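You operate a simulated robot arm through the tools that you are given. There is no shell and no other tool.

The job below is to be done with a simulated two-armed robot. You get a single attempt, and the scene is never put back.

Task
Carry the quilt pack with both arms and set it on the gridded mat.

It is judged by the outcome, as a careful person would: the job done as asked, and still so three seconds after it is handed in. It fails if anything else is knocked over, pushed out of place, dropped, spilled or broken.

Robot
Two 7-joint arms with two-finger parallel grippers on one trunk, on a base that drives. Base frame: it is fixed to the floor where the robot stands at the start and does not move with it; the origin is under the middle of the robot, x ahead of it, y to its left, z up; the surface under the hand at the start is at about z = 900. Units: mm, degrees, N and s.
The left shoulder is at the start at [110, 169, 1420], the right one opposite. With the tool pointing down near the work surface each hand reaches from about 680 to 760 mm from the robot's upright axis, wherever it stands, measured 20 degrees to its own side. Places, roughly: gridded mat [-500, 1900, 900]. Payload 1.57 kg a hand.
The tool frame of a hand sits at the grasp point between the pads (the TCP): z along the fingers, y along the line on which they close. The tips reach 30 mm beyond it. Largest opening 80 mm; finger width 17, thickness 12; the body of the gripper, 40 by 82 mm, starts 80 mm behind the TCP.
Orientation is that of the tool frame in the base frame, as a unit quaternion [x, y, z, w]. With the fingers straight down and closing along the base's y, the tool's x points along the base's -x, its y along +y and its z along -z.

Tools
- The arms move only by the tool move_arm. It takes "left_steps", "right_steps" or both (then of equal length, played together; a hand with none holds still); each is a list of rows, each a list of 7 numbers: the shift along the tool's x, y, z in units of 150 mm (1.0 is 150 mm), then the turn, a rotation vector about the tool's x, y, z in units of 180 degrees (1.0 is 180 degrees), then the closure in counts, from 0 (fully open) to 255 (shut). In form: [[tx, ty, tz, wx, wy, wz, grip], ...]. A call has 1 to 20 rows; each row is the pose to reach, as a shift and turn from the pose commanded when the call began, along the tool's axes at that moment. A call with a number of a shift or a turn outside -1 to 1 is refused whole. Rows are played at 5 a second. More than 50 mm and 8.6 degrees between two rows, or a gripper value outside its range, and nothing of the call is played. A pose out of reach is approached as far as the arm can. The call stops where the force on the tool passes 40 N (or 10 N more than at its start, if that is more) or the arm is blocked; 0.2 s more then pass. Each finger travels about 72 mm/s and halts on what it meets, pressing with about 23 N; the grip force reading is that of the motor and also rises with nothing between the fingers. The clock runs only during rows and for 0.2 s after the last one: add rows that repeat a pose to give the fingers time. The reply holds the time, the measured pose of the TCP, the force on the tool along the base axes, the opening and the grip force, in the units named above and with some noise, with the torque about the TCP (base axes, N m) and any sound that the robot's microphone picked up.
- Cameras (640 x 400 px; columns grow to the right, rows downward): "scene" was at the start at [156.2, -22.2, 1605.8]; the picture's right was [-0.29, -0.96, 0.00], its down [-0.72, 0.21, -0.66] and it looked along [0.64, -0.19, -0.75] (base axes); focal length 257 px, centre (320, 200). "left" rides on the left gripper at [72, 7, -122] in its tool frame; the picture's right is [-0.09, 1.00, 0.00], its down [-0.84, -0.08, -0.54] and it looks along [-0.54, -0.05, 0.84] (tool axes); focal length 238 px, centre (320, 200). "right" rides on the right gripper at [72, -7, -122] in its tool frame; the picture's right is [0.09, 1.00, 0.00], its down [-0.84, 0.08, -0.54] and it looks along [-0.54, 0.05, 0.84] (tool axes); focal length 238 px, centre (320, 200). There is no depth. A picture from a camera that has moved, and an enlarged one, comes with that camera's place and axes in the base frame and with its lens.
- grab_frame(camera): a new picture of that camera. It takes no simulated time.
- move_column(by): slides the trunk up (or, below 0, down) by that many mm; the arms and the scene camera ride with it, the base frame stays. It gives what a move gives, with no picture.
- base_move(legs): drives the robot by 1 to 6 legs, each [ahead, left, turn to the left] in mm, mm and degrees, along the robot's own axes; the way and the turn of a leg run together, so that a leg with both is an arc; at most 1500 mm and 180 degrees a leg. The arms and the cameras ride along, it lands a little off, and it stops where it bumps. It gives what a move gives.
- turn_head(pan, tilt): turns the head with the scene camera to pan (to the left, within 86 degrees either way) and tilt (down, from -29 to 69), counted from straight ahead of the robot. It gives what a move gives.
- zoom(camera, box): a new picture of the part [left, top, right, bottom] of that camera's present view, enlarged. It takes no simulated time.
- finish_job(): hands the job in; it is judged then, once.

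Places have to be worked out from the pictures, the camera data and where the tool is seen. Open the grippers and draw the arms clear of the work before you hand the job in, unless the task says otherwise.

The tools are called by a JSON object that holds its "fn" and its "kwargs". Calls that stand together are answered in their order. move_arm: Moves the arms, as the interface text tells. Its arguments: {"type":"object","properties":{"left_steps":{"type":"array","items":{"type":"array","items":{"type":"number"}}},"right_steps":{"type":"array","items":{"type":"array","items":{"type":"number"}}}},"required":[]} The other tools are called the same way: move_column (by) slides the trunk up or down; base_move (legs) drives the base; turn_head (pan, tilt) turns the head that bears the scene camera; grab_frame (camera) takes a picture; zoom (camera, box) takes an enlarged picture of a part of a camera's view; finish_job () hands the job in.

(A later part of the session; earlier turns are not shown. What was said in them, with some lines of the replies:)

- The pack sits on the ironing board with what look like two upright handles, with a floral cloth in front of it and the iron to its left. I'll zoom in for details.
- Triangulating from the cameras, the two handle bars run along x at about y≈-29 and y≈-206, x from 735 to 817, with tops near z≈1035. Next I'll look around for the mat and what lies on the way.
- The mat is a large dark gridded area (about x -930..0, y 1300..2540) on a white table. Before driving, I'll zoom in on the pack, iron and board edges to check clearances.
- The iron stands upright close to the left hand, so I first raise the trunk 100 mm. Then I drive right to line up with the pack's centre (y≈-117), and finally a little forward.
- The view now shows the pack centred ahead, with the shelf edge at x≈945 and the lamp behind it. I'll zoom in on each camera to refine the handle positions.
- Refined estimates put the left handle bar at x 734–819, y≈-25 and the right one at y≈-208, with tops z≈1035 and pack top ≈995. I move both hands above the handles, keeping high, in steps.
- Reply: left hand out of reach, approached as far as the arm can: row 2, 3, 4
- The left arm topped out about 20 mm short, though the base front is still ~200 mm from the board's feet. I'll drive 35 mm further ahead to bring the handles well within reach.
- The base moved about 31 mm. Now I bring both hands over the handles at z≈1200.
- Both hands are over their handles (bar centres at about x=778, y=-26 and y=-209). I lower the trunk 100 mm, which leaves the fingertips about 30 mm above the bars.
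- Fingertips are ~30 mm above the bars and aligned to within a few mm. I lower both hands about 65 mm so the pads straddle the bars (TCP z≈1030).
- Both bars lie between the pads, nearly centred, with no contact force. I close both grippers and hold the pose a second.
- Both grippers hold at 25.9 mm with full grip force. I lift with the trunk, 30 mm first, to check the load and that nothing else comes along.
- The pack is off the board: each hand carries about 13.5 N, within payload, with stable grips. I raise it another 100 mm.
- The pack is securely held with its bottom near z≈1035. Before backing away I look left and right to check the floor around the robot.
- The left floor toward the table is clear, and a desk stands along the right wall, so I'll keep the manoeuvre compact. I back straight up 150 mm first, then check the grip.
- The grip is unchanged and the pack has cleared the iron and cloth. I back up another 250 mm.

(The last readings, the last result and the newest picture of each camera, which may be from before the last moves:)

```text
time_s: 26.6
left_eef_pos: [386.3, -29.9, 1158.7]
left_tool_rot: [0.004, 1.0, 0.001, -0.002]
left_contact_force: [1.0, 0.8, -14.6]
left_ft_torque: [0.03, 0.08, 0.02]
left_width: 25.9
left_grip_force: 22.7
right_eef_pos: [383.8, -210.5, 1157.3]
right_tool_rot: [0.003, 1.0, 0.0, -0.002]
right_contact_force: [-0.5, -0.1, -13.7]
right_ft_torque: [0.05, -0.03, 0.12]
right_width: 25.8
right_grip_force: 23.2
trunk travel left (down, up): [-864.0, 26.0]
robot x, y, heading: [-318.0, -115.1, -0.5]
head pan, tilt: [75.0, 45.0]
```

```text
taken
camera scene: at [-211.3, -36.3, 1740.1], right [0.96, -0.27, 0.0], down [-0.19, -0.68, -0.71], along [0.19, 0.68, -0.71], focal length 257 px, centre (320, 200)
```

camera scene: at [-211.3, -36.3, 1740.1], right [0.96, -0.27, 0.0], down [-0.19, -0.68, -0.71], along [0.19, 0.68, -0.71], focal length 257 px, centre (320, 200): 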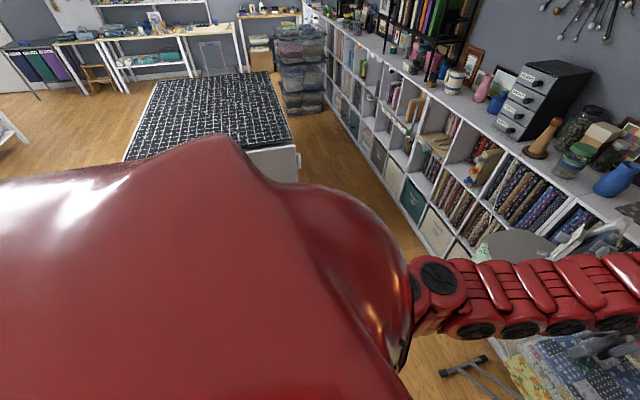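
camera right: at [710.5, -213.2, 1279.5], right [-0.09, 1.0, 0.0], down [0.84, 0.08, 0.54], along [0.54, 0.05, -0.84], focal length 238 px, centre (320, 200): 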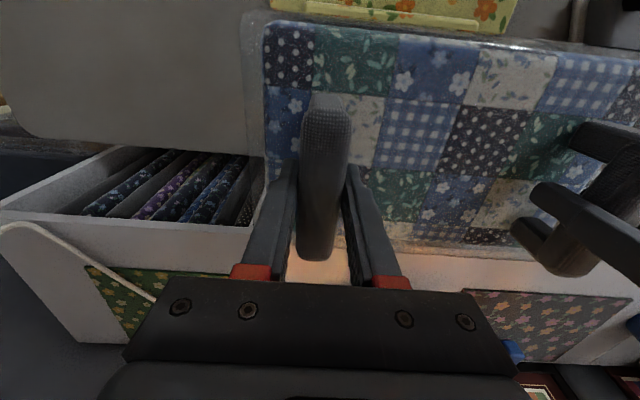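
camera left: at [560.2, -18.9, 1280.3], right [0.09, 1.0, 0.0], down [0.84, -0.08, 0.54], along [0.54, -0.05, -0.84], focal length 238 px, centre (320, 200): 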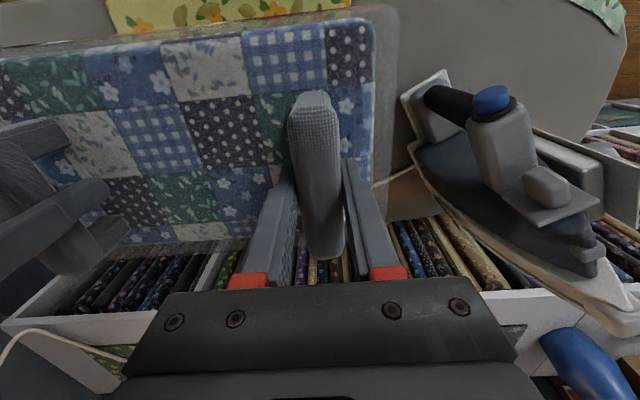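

Floor and corridor look clear, and the desk edge on the right (y≈-930) is well away. I turn left 45° in place and check.

{"fn": "base_move", "kwargs": {"legs": [[0, 0, 45]]}}

{"fn": "turn_head", "kwargs": {"pan": 30, "tilt": 45}}

{"fn": "grab_frame", "kwargs": {"camera": "scene"}}

```text
time_s: 29.0
left_eef_pos: [124.0, 440.8, 1157.5]
left_tool_rot: [-0.378, 0.926, 0.0, -0.002]
left_contact_force: [0.8, 0.5, -13.0]
left_ft_torque: [-0.08, 0.12, 0.06]
left_width: 25.9
left_grip_force: 23.2
right_eef_pos: [247.9, 312.1, 1157.0]
right_tool_rot: [-0.378, 0.926, -0.001, -0.002]
right_contact_force: [-1.1, -0.8, -13.0]
right_ft_torque: [0.15, 0.0, 0.16]
right_width: 25.6
right_grip_force: 23.0
trunk travel left (down, up): [-864.0, 26.0]
robot x, y, heading: [-315.8, -114.0, 44.3]
head pan, tilt: [75.0, 45.0]
```

```text
time_s: 30.1
left_eef_pos: [122.4, 440.7, 1157.4]
left_tool_rot: [-0.378, 0.926, -0.001, -0.002]
left_contact_force: [1.3, 1.6, -13.3]
left_ft_torque: [-0.15, 0.16, 0.06]
left_width: 25.8
left_grip_force: 23.4
right_eef_pos: [248.4, 312.2, 1159.0]
right_tool_rot: [-0.378, 0.926, -0.001, -0.002]
right_contact_force: [0.1, -0.4, -13.3]
right_ft_torque: [0.11, -0.06, 0.14]
right_width: 25.8
right_grip_force: 22.6
trunk travel left (down, up): [-864.0, 26.0]
robot x, y, heading: [-318.3, -114.3, 44.3]
head pan, tilt: [30.0, 45.0]
```

```text
taken
camera scene: at [-234.6, 23.5, 1739.9], right [0.96, -0.27, 0.0], down [-0.19, -0.68, -0.71], along [0.19, 0.68, -0.71], focal length 257 px, centre (320, 200)
```

scene: 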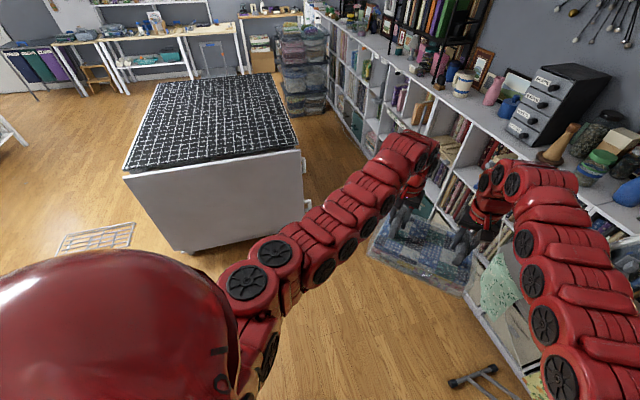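

The mat table is in full view with clear floor, and the pack hangs steady. I finish the turn to face the table squarely.

{"fn": "base_move", "kwargs": {"legs": [[0, 0, 45.7]]}}

{"fn": "turn_head", "kwargs": {"pan": 0, "tilt": 45}}

{"fn": "grab_frame", "kwargs": {"camera": "scene"}}

```text
time_s: 32.6
left_eef_pos: [-404.4, 589.2, 1158.6]
left_tool_rot: [-0.706, 0.709, -0.001, -0.002]
left_contact_force: [-0.5, 0.4, -12.9]
left_ft_torque: [-0.1, 0.08, 0.02]
left_width: 25.9
left_grip_force: 23.7
right_eef_pos: [-224.3, 587.1, 1156.8]
right_tool_rot: [-0.705, 0.709, -0.001, -0.001]
right_contact_force: [0.2, -1.1, -12.3]
right_ft_torque: [0.07, -0.01, 0.16]
right_width: 25.8
right_grip_force: 22.9
trunk travel left (down, up): [-864.0, 26.0]
robot x, y, heading: [-320.6, -114.8, 89.5]
head pan, tilt: [30.0, 45.0]
```

```text
time_s: 33.6
left_eef_pos: [-404.4, 588.9, 1158.6]
left_tool_rot: [-0.705, 0.709, -0.001, -0.001]
left_contact_force: [0.3, 1.5, -11.7]
left_ft_torque: [-0.23, -0.03, 0.05]
left_width: 25.8
left_grip_force: 23.0
right_eef_pos: [-223.8, 585.8, 1157.8]
right_tool_rot: [-0.705, 0.709, -0.003, -0.002]
right_contact_force: [-0.3, -0.8, -13.6]
right_ft_torque: [0.15, -0.04, 0.11]
right_width: 25.9
right_grip_force: 23.2
trunk travel left (down, up): [-864.0, 26.0]
robot x, y, heading: [-318.0, -115.6, 89.8]
head pan, tilt: [0.0, 45.0]
```

```text
taken
camera scene: at [-316.4, 52.0, 1739.9], right [1.0, 0.0, 0.0], down [0.0, -0.71, -0.7], along [0.0, 0.7, -0.71], focal length 257 px, centre (320, 200)
```

scene: 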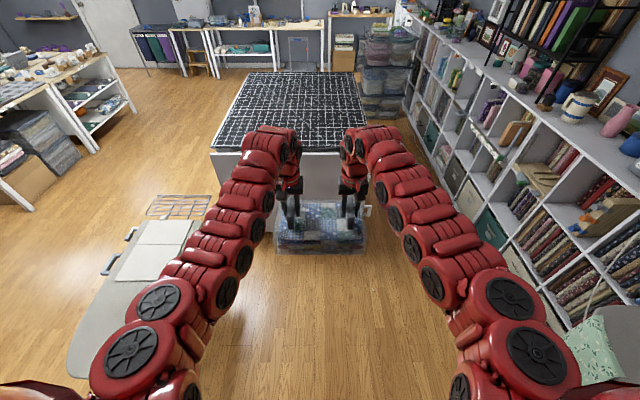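

The pack hangs ahead with the table beyond. A grey object stands to my left, so I'll look at it before driving forward.

{"fn": "turn_head", "kwargs": {"pan": 35, "tilt": 55}}

{"fn": "grab_frame", "kwargs": {"camera": "scene"}}

{"fn": "turn_head", "kwargs": {"pan": 60, "tilt": 35}}

{"fn": "grab_frame", "kwargs": {"camera": "scene"}}

```text
time_s: 34.6
left_eef_pos: [-404.2, 588.9, 1158.3]
left_tool_rot: [-0.706, 0.709, -0.001, -0.001]
left_contact_force: [0.3, 1.5, -13.2]
left_ft_torque: [-0.1, -0.03, 0.04]
left_width: 25.9
left_grip_force: 23.1
right_eef_pos: [-224.0, 588.3, 1156.9]
right_tool_rot: [-0.705, 0.709, -0.001, -0.001]
right_contact_force: [1.2, -1.4, -13.6]
right_ft_torque: [0.03, -0.01, 0.09]
right_width: 25.7
right_grip_force: 23.2
trunk travel left (down, up): [-864.0, 26.0]
robot x, y, heading: [-319.5, -114.2, 89.7]
head pan, tilt: [35.0, 55.0]
```

```text
taken
camera scene: at [-357.8, 30.0, 1726.5], right [0.82, 0.57, 0.0], down [0.47, -0.67, -0.57], along [-0.33, 0.47, -0.82], focal length 257 px, centre (320, 200)
```

scene: 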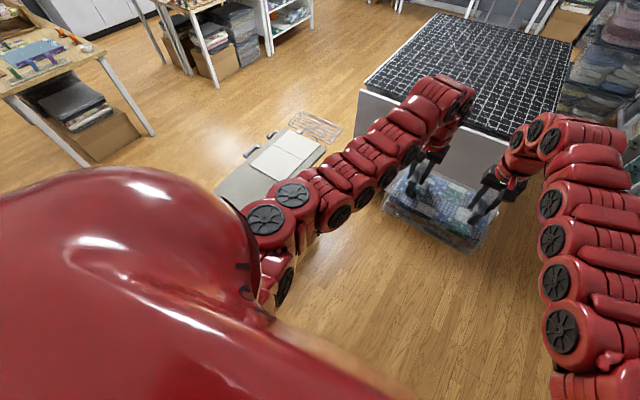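

```text
time_s: 35.5
left_eef_pos: [-404.3, 588.5, 1159.2]
left_tool_rot: [-0.706, 0.708, -0.001, -0.001]
left_contact_force: [-0.2, 0.7, -12.8]
left_ft_torque: [-0.01, 0.0, 0.01]
left_width: 25.7
left_grip_force: 22.9
right_eef_pos: [-223.0, 587.2, 1157.3]
right_tool_rot: [-0.706, 0.708, -0.002, -0.002]
right_contact_force: [-0.6, -0.8, -13.9]
right_ft_torque: [-0.04, 0.0, 0.13]
right_width: 25.9
right_grip_force: 23.3
trunk travel left (down, up): [-864.0, 26.0]
robot x, y, heading: [-321.3, -114.6, 89.8]
head pan, tilt: [60.0, 35.0]
```

```text
taken
camera scene: at [-392.7, 15.1, 1754.7], right [0.5, 0.86, 0.0], down [0.5, -0.29, -0.82], along [-0.71, 0.41, -0.58], focal length 257 px, centre (320, 200)
```

scene: 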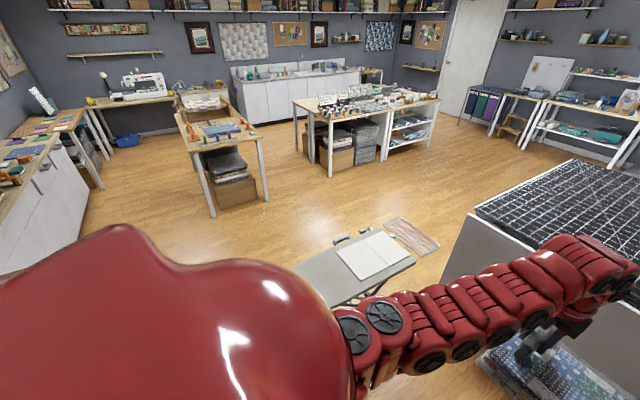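

The grey object is a low folding board whose nearest corner is about x≈-1030, z≈600, leaving ample clearance. I drive ahead 600 mm and check.

{"fn": "base_move", "kwargs": {"legs": [[600, 0, 0]]}}

{"fn": "turn_head", "kwargs": {"pan": 0, "tilt": 55}}

{"fn": "grab_frame", "kwargs": {"camera": "scene"}}

{"fn": "grab_frame", "kwargs": {"camera": "left"}}

```text
time_s: 38.9
left_eef_pos: [-411.2, 1187.8, 1159.1]
left_tool_rot: [0.71, -0.705, 0.001, 0.001]
left_contact_force: [0.4, 1.0, -12.8]
left_ft_torque: [-0.07, -0.04, 0.01]
left_width: 25.9
left_grip_force: 22.7
right_eef_pos: [-231.2, 1187.5, 1157.6]
right_tool_rot: [0.709, -0.705, 0.001, 0.001]
right_contact_force: [-0.2, -0.3, -12.7]
right_ft_torque: [0.0, 0.06, 0.13]
right_width: 25.8
right_grip_force: 23.4
trunk travel left (down, up): [-864.0, 26.0]
robot x, y, heading: [-318.4, 488.1, 90.6]
head pan, tilt: [60.0, 35.0]
```

```text
time_s: 40.2
left_eef_pos: [-410.3, 1188.5, 1158.3]
left_tool_rot: [0.709, -0.705, 0.001, 0.001]
left_contact_force: [-0.1, 0.3, -12.8]
left_ft_torque: [-0.04, -0.02, 0.02]
left_width: 26.0
left_grip_force: 23.4
right_eef_pos: [-232.2, 1187.7, 1156.8]
right_tool_rot: [0.71, -0.705, 0.001, 0.001]
right_contact_force: [-0.2, -0.3, -12.7]
right_ft_torque: [-0.02, 0.04, 0.08]
right_width: 25.9
right_grip_force: 23.0
trunk travel left (down, up): [-864.0, 26.0]
robot x, y, heading: [-317.9, 482.0, 90.3]
head pan, tilt: [0.0, 55.0]
```

```text
taken
camera scene: at [-318.8, 643.0, 1726.5], right [1.0, 0.01, 0.0], down [0.01, -0.82, -0.57], along [0.0, 0.57, -0.82], focal length 257 px, centre (320, 200)
```

scene: 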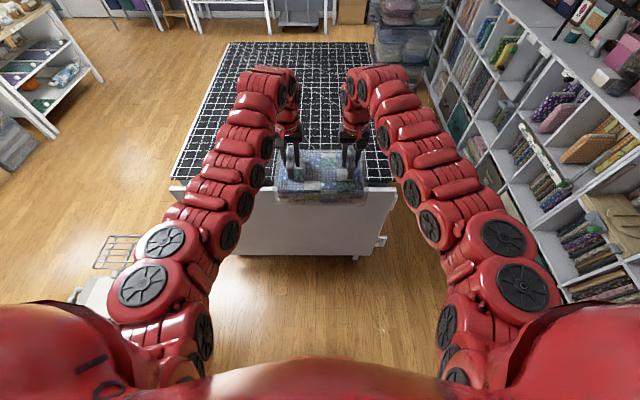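

```text
taken
camera left: at [-417.5, 1118.2, 1280.0], right [-1.0, 0.09, 0.0], down [0.07, 0.84, 0.54], along [0.05, 0.54, -0.84], focal length 238 px, centre (320, 200)
```

left: 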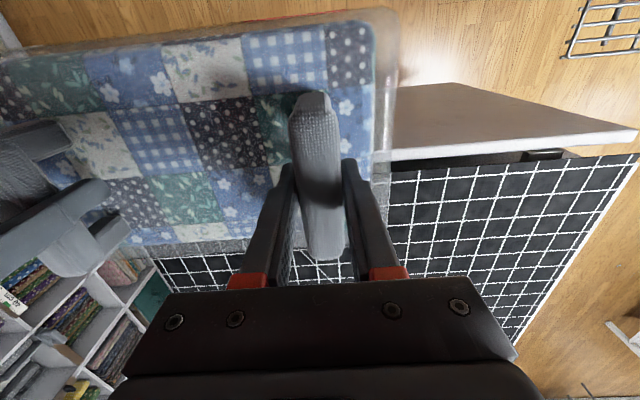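

The mat's near edge measures y≈1315 and its sides x≈-940 and 0, and nothing lies on it. I drive ahead 375 mm to bring the pack over the mat.

{"fn": "base_move", "kwargs": {"legs": [[375, 0, 0]]}}

{"fn": "grab_frame", "kwargs": {"camera": "scene"}}

{"fn": "grab_frame", "kwargs": {"camera": "left"}}

{"fn": "grab_frame", "kwargs": {"camera": "right"}}

```text
time_s: 42.6
left_eef_pos: [-409.1, 1569.9, 1159.5]
left_tool_rot: [-0.707, 0.707, -0.001, -0.001]
left_contact_force: [0.6, 0.5, -13.0]
left_ft_torque: [0.06, 0.02, 0.0]
left_width: 25.8
left_grip_force: 23.1
right_eef_pos: [-228.6, 1567.6, 1157.7]
right_tool_rot: [-0.707, 0.707, -0.002, -0.002]
right_contact_force: [-0.4, 0.6, -12.5]
right_ft_torque: [-0.11, 0.03, 0.08]
right_width: 26.0
right_grip_force: 23.3
trunk travel left (down, up): [-864.0, 26.0]
robot x, y, heading: [-321.5, 865.7, 89.9]
head pan, tilt: [0.0, 55.0]
```

```text
taken
camera scene: at [-319.2, 1022.6, 1726.7], right [1.0, 0.0, 0.0], down [0.0, -0.82, -0.57], along [0.0, 0.57, -0.82], focal length 257 px, centre (320, 200)
```

scene: 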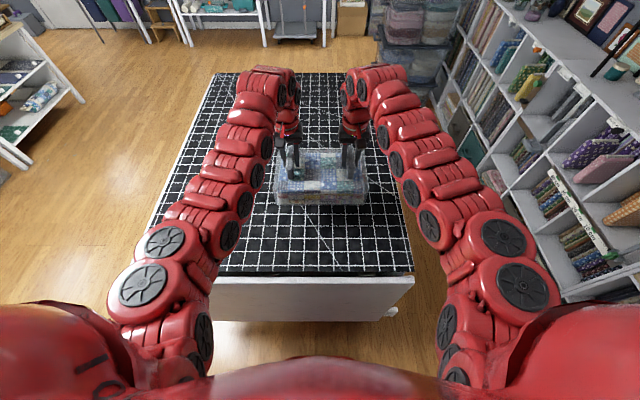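

```text
taken
camera left: at [-415.4, 1499.0, 1280.9], right [-1.0, 0.09, 0.0], down [0.08, 0.84, 0.54], along [0.05, 0.54, -0.84], focal length 238 px, centre (320, 200)
```

left: 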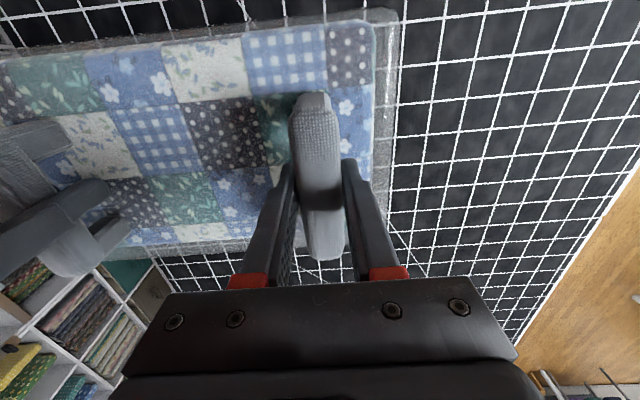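

```text
taken
camera right: at [-221.6, 1496.8, 1280.3], right [-1.0, -0.09, 0.0], down [-0.08, 0.84, 0.54], along [-0.05, 0.54, -0.84], focal length 238 px, centre (320, 200)
```

right: 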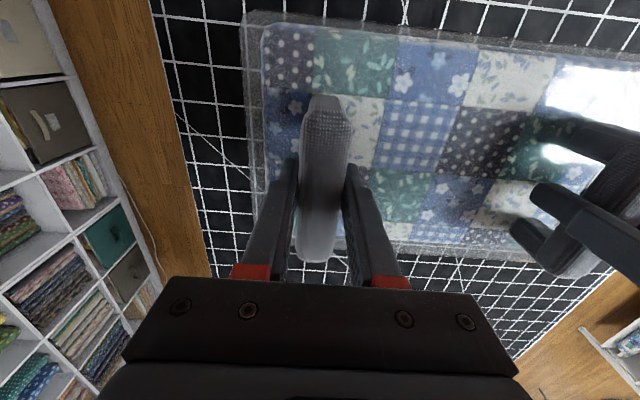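

The pack is wholly over the mat with a margin all round. I lower the trunk 105 mm to just above the expected contact height.

{"fn": "move_column", "kwargs": {"by": -105}}

{"fn": "grab_frame", "kwargs": {"camera": "scene"}}

{"fn": "zoom", "kwargs": {"camera": "scene", "box": [240, 100, 400, 200]}}

```text
time_s: 44.0
left_eef_pos: [-409.5, 1569.9, 1053.6]
left_tool_rot: [-0.707, 0.707, -0.001, -0.002]
left_contact_force: [1.2, 1.3, -12.6]
left_ft_torque: [-0.14, -0.06, 0.05]
left_width: 26.1
left_grip_force: 23.5
right_eef_pos: [-228.7, 1568.6, 1052.4]
right_tool_rot: [-0.707, 0.707, -0.002, -0.002]
right_contact_force: [-0.3, -1.1, -14.1]
right_ft_torque: [0.13, -0.02, 0.07]
right_width: 25.8
right_grip_force: 23.5
trunk travel left (down, up): [-759.0, 131.0]
robot x, y, heading: [-319.3, 868.0, 90.2]
head pan, tilt: [0.0, 55.0]
```

```text
taken
camera scene: at [-319.2, 1024.2, 1621.5], right [1.0, 0.0, 0.0], down [0.0, -0.82, -0.57], along [0.0, 0.57, -0.82], focal length 257 px, centre (320, 200)
```

scene: 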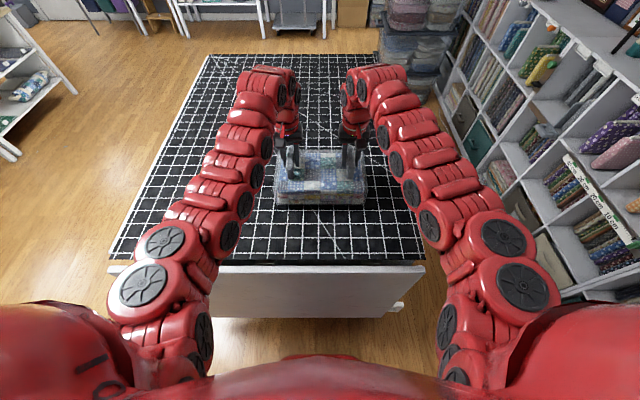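

```text
4.00 times, centred on (320, 150) of scene
camera zoom: at [-319.2, 1024.2, 1621.5], right [1.0, 0.0, 0.0], down [0.0, -0.82, -0.57], along [0.0, 0.57, -0.82], focal length 1030 px, centre (320, 400)
```

zoom: 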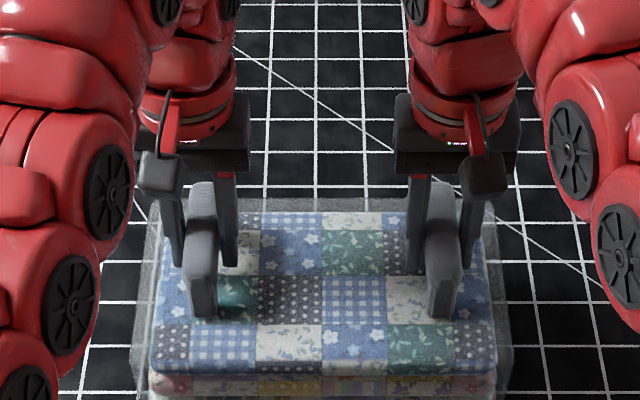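

Still fully suspended (≈13 N per hand). I lower in small steps until the load transfers.

{"fn": "move_column", "kwargs": {"by": -14}}

{"fn": "move_column", "kwargs": {"by": -5}}

```text
time_s: 44.6
left_eef_pos: [-408.1, 1570.1, 1038.4]
left_tool_rot: [-0.707, 0.707, -0.002, -0.003]
left_contact_force: [-0.2, 0.7, -12.6]
left_ft_torque: [0.08, -0.1, -0.03]
left_width: 25.8
left_grip_force: 22.6
right_eef_pos: [-229.2, 1568.6, 1038.6]
right_tool_rot: [0.707, -0.707, 0.001, 0.001]
right_contact_force: [0.0, 0.0, -12.8]
right_ft_torque: [-0.1, 0.1, 0.05]
right_width: 25.8
right_grip_force: 22.7
trunk travel left (down, up): [-745.0, 145.0]
robot x, y, heading: [-316.6, 867.4, 90.2]
head pan, tilt: [0.0, 55.0]
```

```text
time_s: 45.1
left_eef_pos: [-409.2, 1569.6, 1034.4]
left_tool_rot: [-0.707, 0.707, -0.002, -0.001]
left_contact_force: [0.0, 1.0, -12.3]
left_ft_torque: [-0.03, -0.07, 0.01]
left_width: 25.9
left_grip_force: 23.0
right_eef_pos: [-228.4, 1568.5, 1032.7]
right_tool_rot: [-0.707, 0.707, -0.002, -0.003]
right_contact_force: [0.2, -1.1, -11.2]
right_ft_torque: [0.31, 0.03, 0.12]
right_width: 25.8
right_grip_force: 23.6
trunk travel left (down, up): [-740.0, 150.0]
robot x, y, heading: [-318.2, 866.0, 89.9]
head pan, tilt: [0.0, 55.0]
```

{"fn": "move_column", "kwargs": {"by": -4}}

```text
time_s: 45.6
left_eef_pos: [-408.8, 1569.4, 1033.8]
left_tool_rot: [0.707, -0.707, -0.001, -0.002]
left_contact_force: [1.1, 7.4, 8.1]
left_ft_torque: [-0.03, 0.05, -0.03]
left_width: 25.7
left_grip_force: 22.5
right_eef_pos: [-229.5, 1568.7, 1033.0]
right_tool_rot: [-0.707, 0.707, 0.0, 0.001]
right_contact_force: [-0.8, 5.7, 10.1]
right_ft_torque: [-0.13, -0.01, 0.35]
right_width: 25.6
right_grip_force: 22.9
trunk travel left (down, up): [-736.0, 154.0]
robot x, y, heading: [-316.7, 867.2, 90.1]
head pan, tilt: [0.0, 55.0]
```

The force flipped to about +9 N upward, so the pack now rests on the mat and I'm pressing slightly. I ease up 2 mm, then open the grippers.

{"fn": "move_column", "kwargs": {"by": 2}}

{"fn": "move_arm", "kwargs": {"left_steps": [[0, 0, 0, 0, 0, 0, 170], [0, 0, 0, 0, 0, 0, 120], [0, 0, 0, 0, 0, 0, 60], [0, 0, 0, 0, 0, 0, 0], [0, 0, 0, 0, 0, 0, 0], [0, 0, 0, 0, 0, 0, 0]], "right_steps": [[0, 0, 0, 0, 0, 0, 170], [0, 0, 0, 0, 0, 0, 120], [0, 0, 0, 0, 0, 0, 60], [0, 0, 0, 0, 0, 0, 0], [0, 0, 0, 0, 0, 0, 0], [0, 0, 0, 0, 0, 0, 0]]}}

{"fn": "grab_frame", "kwargs": {"camera": "left"}}

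{"fn": "grab_frame", "kwargs": {"camera": "right"}}

```text
time_s: 46.2
left_eef_pos: [-408.7, 1568.8, 1032.4]
left_tool_rot: [-0.706, 0.708, 0.0, -0.001]
left_contact_force: [0.5, 6.5, 5.5]
left_ft_torque: [-0.17, -0.01, 0.02]
left_width: 26.2
left_grip_force: 23.1
right_eef_pos: [-228.7, 1566.1, 1032.5]
right_tool_rot: [-0.707, 0.707, -0.001, -0.001]
right_contact_force: [-2.0, 5.9, 6.7]
right_ft_torque: [-0.26, 0.07, 0.13]
right_width: 25.9
right_grip_force: 22.5
trunk travel left (down, up): [-738.0, 152.0]
robot x, y, heading: [-319.7, 870.0, 90.3]
head pan, tilt: [0.0, 55.0]
```

```text
time_s: 47.6
left_eef_pos: [-408.9, 1567.5, 1032.9]
left_tool_rot: [0.707, -0.707, 0.0, 0.0]
left_contact_force: [0.2, -1.6, -0.2]
left_ft_torque: [-0.01, -0.03, 0.0]
left_width: 80.3
left_grip_force: 0.0
right_eef_pos: [-229.4, 1566.1, 1033.3]
right_tool_rot: [-0.707, 0.708, -0.001, -0.001]
right_contact_force: [0.1, -0.4, 0.5]
right_ft_torque: [-0.01, 0.03, 0.03]
right_width: 79.7
right_grip_force: 0.1
trunk travel left (down, up): [-738.0, 152.0]
robot x, y, heading: [-318.0, 870.5, 90.2]
head pan, tilt: [0.0, 55.0]
```

```text
taken
camera left: at [-415.4, 1497.1, 1155.9], right [-1.0, 0.09, 0.0], down [0.08, 0.84, 0.54], along [0.05, 0.54, -0.84], focal length 238 px, centre (320, 200)
```

left: 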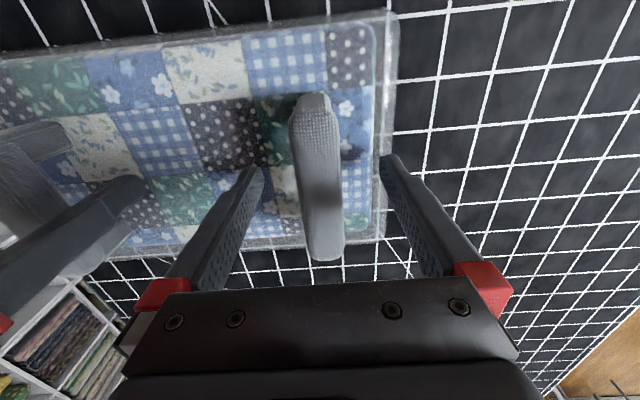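

```text
taken
camera right: at [-221.7, 1495.0, 1155.2], right [-1.0, -0.09, 0.0], down [-0.08, 0.84, 0.54], along [-0.05, 0.54, -0.84], focal length 238 px, centre (320, 200)
```

right: 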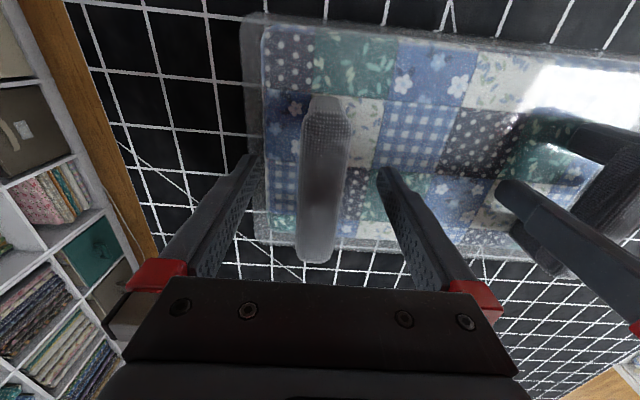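

Both grippers are open and clear of the bars, and the pack sits flat on the mat. I raise the trunk to lift the fingers straight off the handles.

{"fn": "move_column", "kwargs": {"by": 140}}

{"fn": "grab_frame", "kwargs": {"camera": "scene"}}

{"fn": "grab_frame", "kwargs": {"camera": "left"}}

```text
time_s: 49.2
left_eef_pos: [-407.6, 1568.2, 1173.1]
left_tool_rot: [-0.707, 0.707, -0.001, -0.001]
left_contact_force: [-0.7, -0.2, 0.0]
left_ft_torque: [0.03, 0.02, 0.01]
left_width: 80.1
left_grip_force: 0.1
right_eef_pos: [-228.9, 1566.9, 1173.1]
right_tool_rot: [-0.707, 0.707, -0.001, -0.001]
right_contact_force: [0.0, 0.1, -1.1]
right_ft_torque: [0.0, -0.01, -0.02]
right_width: 80.0
right_grip_force: 0.1
trunk travel left (down, up): [-878.0, 12.0]
robot x, y, heading: [-319.7, 866.8, 90.0]
head pan, tilt: [0.0, 55.0]
```

```text
taken
camera scene: at [-319.2, 1020.3, 1740.9], right [1.0, 0.0, 0.0], down [0.0, -0.82, -0.57], along [0.0, 0.57, -0.82], focal length 257 px, centre (320, 200)
```

scene: 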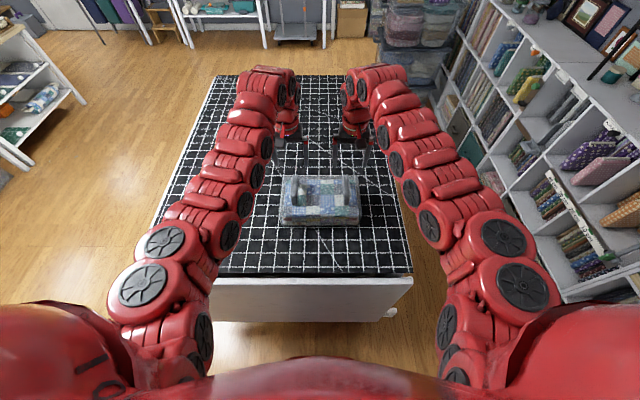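

```text
taken
camera left: at [-415.4, 1497.3, 1295.7], right [-1.0, 0.09, 0.0], down [0.08, 0.84, 0.54], along [0.05, 0.54, -0.84], focal length 238 px, centre (320, 200)
```

left: 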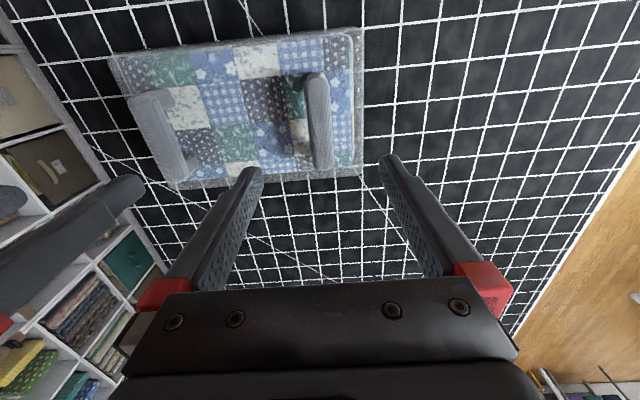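

The pack rests flat and fully on the mat, with the hands ~100 mm above the handles. I back the robot away along the way it came so the arms are clear of the table.

{"fn": "base_move", "kwargs": {"legs": [[-500, 0, 0]]}}

{"fn": "grab_frame", "kwargs": {"camera": "scene"}}

{"fn": "turn_head", "kwargs": {"pan": -70, "tilt": 35}}

{"fn": "grab_frame", "kwargs": {"camera": "scene"}}

```text
time_s: 52.1
left_eef_pos: [-408.2, 1076.7, 1171.8]
left_tool_rot: [0.707, -0.707, 0.0, 0.0]
left_contact_force: [-0.1, 0.0, 0.4]
left_ft_torque: [-0.01, 0.02, 0.01]
left_width: 80.1
left_grip_force: 0.0
right_eef_pos: [-228.4, 1077.2, 1173.0]
right_tool_rot: [-0.707, 0.707, -0.001, -0.001]
right_contact_force: [-0.1, -0.4, 0.7]
right_ft_torque: [-0.01, -0.03, 0.03]
right_width: 79.8
right_grip_force: 0.1
trunk travel left (down, up): [-878.0, 12.0]
robot x, y, heading: [-316.4, 376.7, 90.2]
head pan, tilt: [0.0, 55.0]
```

```text
taken
camera scene: at [-318.7, 530.4, 1740.8], right [1.0, 0.0, 0.0], down [0.0, -0.82, -0.57], along [0.0, 0.57, -0.82], focal length 257 px, centre (320, 200)
```

scene: 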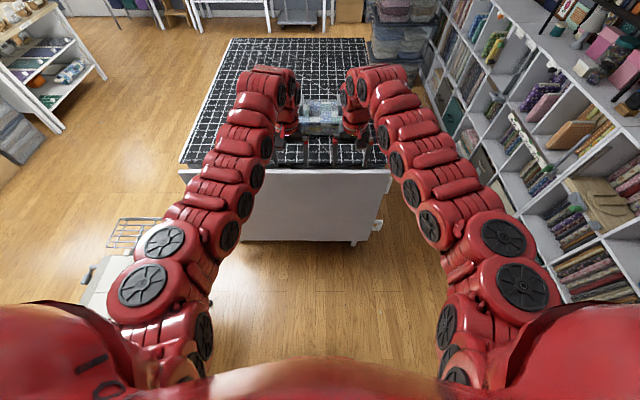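

```text
time_s: 53.5
left_eef_pos: [-407.6, 1076.8, 1173.9]
left_tool_rot: [0.708, -0.706, 0.001, 0.0]
left_contact_force: [-0.1, -0.4, -0.5]
left_ft_torque: [-0.03, 0.01, 0.01]
left_width: 79.9
left_grip_force: 0.1
right_eef_pos: [-228.8, 1075.5, 1172.8]
right_tool_rot: [0.707, -0.707, 0.002, 0.002]
right_contact_force: [0.2, 0.2, 0.0]
right_ft_torque: [0.02, 0.0, 0.01]
right_width: 80.0
right_grip_force: 0.0
trunk travel left (down, up): [-878.0, 12.0]
robot x, y, heading: [-322.7, 374.8, 90.2]
head pan, tilt: [-70.0, 35.0]
```

```text
taken
camera scene: at [-235.9, 487.0, 1769.2], right [0.34, -0.94, 0.0], down [-0.54, -0.2, -0.82], along [0.77, 0.28, -0.57], focal length 257 px, centre (320, 200)
```

scene: 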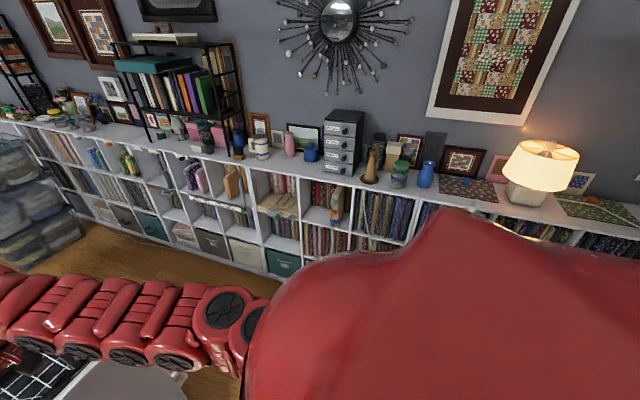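

The pack sits on the mat, the hands are open and clear, and everything visible on the shelves, lamp included, is still in place. I hand the job in.

{"fn": "finish_job", "kwargs": {}}

```text
The job is handed in.
```

The quilt pack is sitting flat on the gridded mat, about 140 mm in from the mat's near edge. I carried it there by its two handles with both arms and have handed the job in.

- **Carry:** The grip held steady throughout, at about 13 N in each hand. The base never stopped on a bump.
- **Afterwards:** The grippers are open and the robot has backed about 500 mm away from the table.
- **Surroundings:** In the last pictures the lamp and the visible shelves look undisturbed. I did not take a final close look at the ironing board, but the iron and the floral cloth were still in place when I backed away with the pack.
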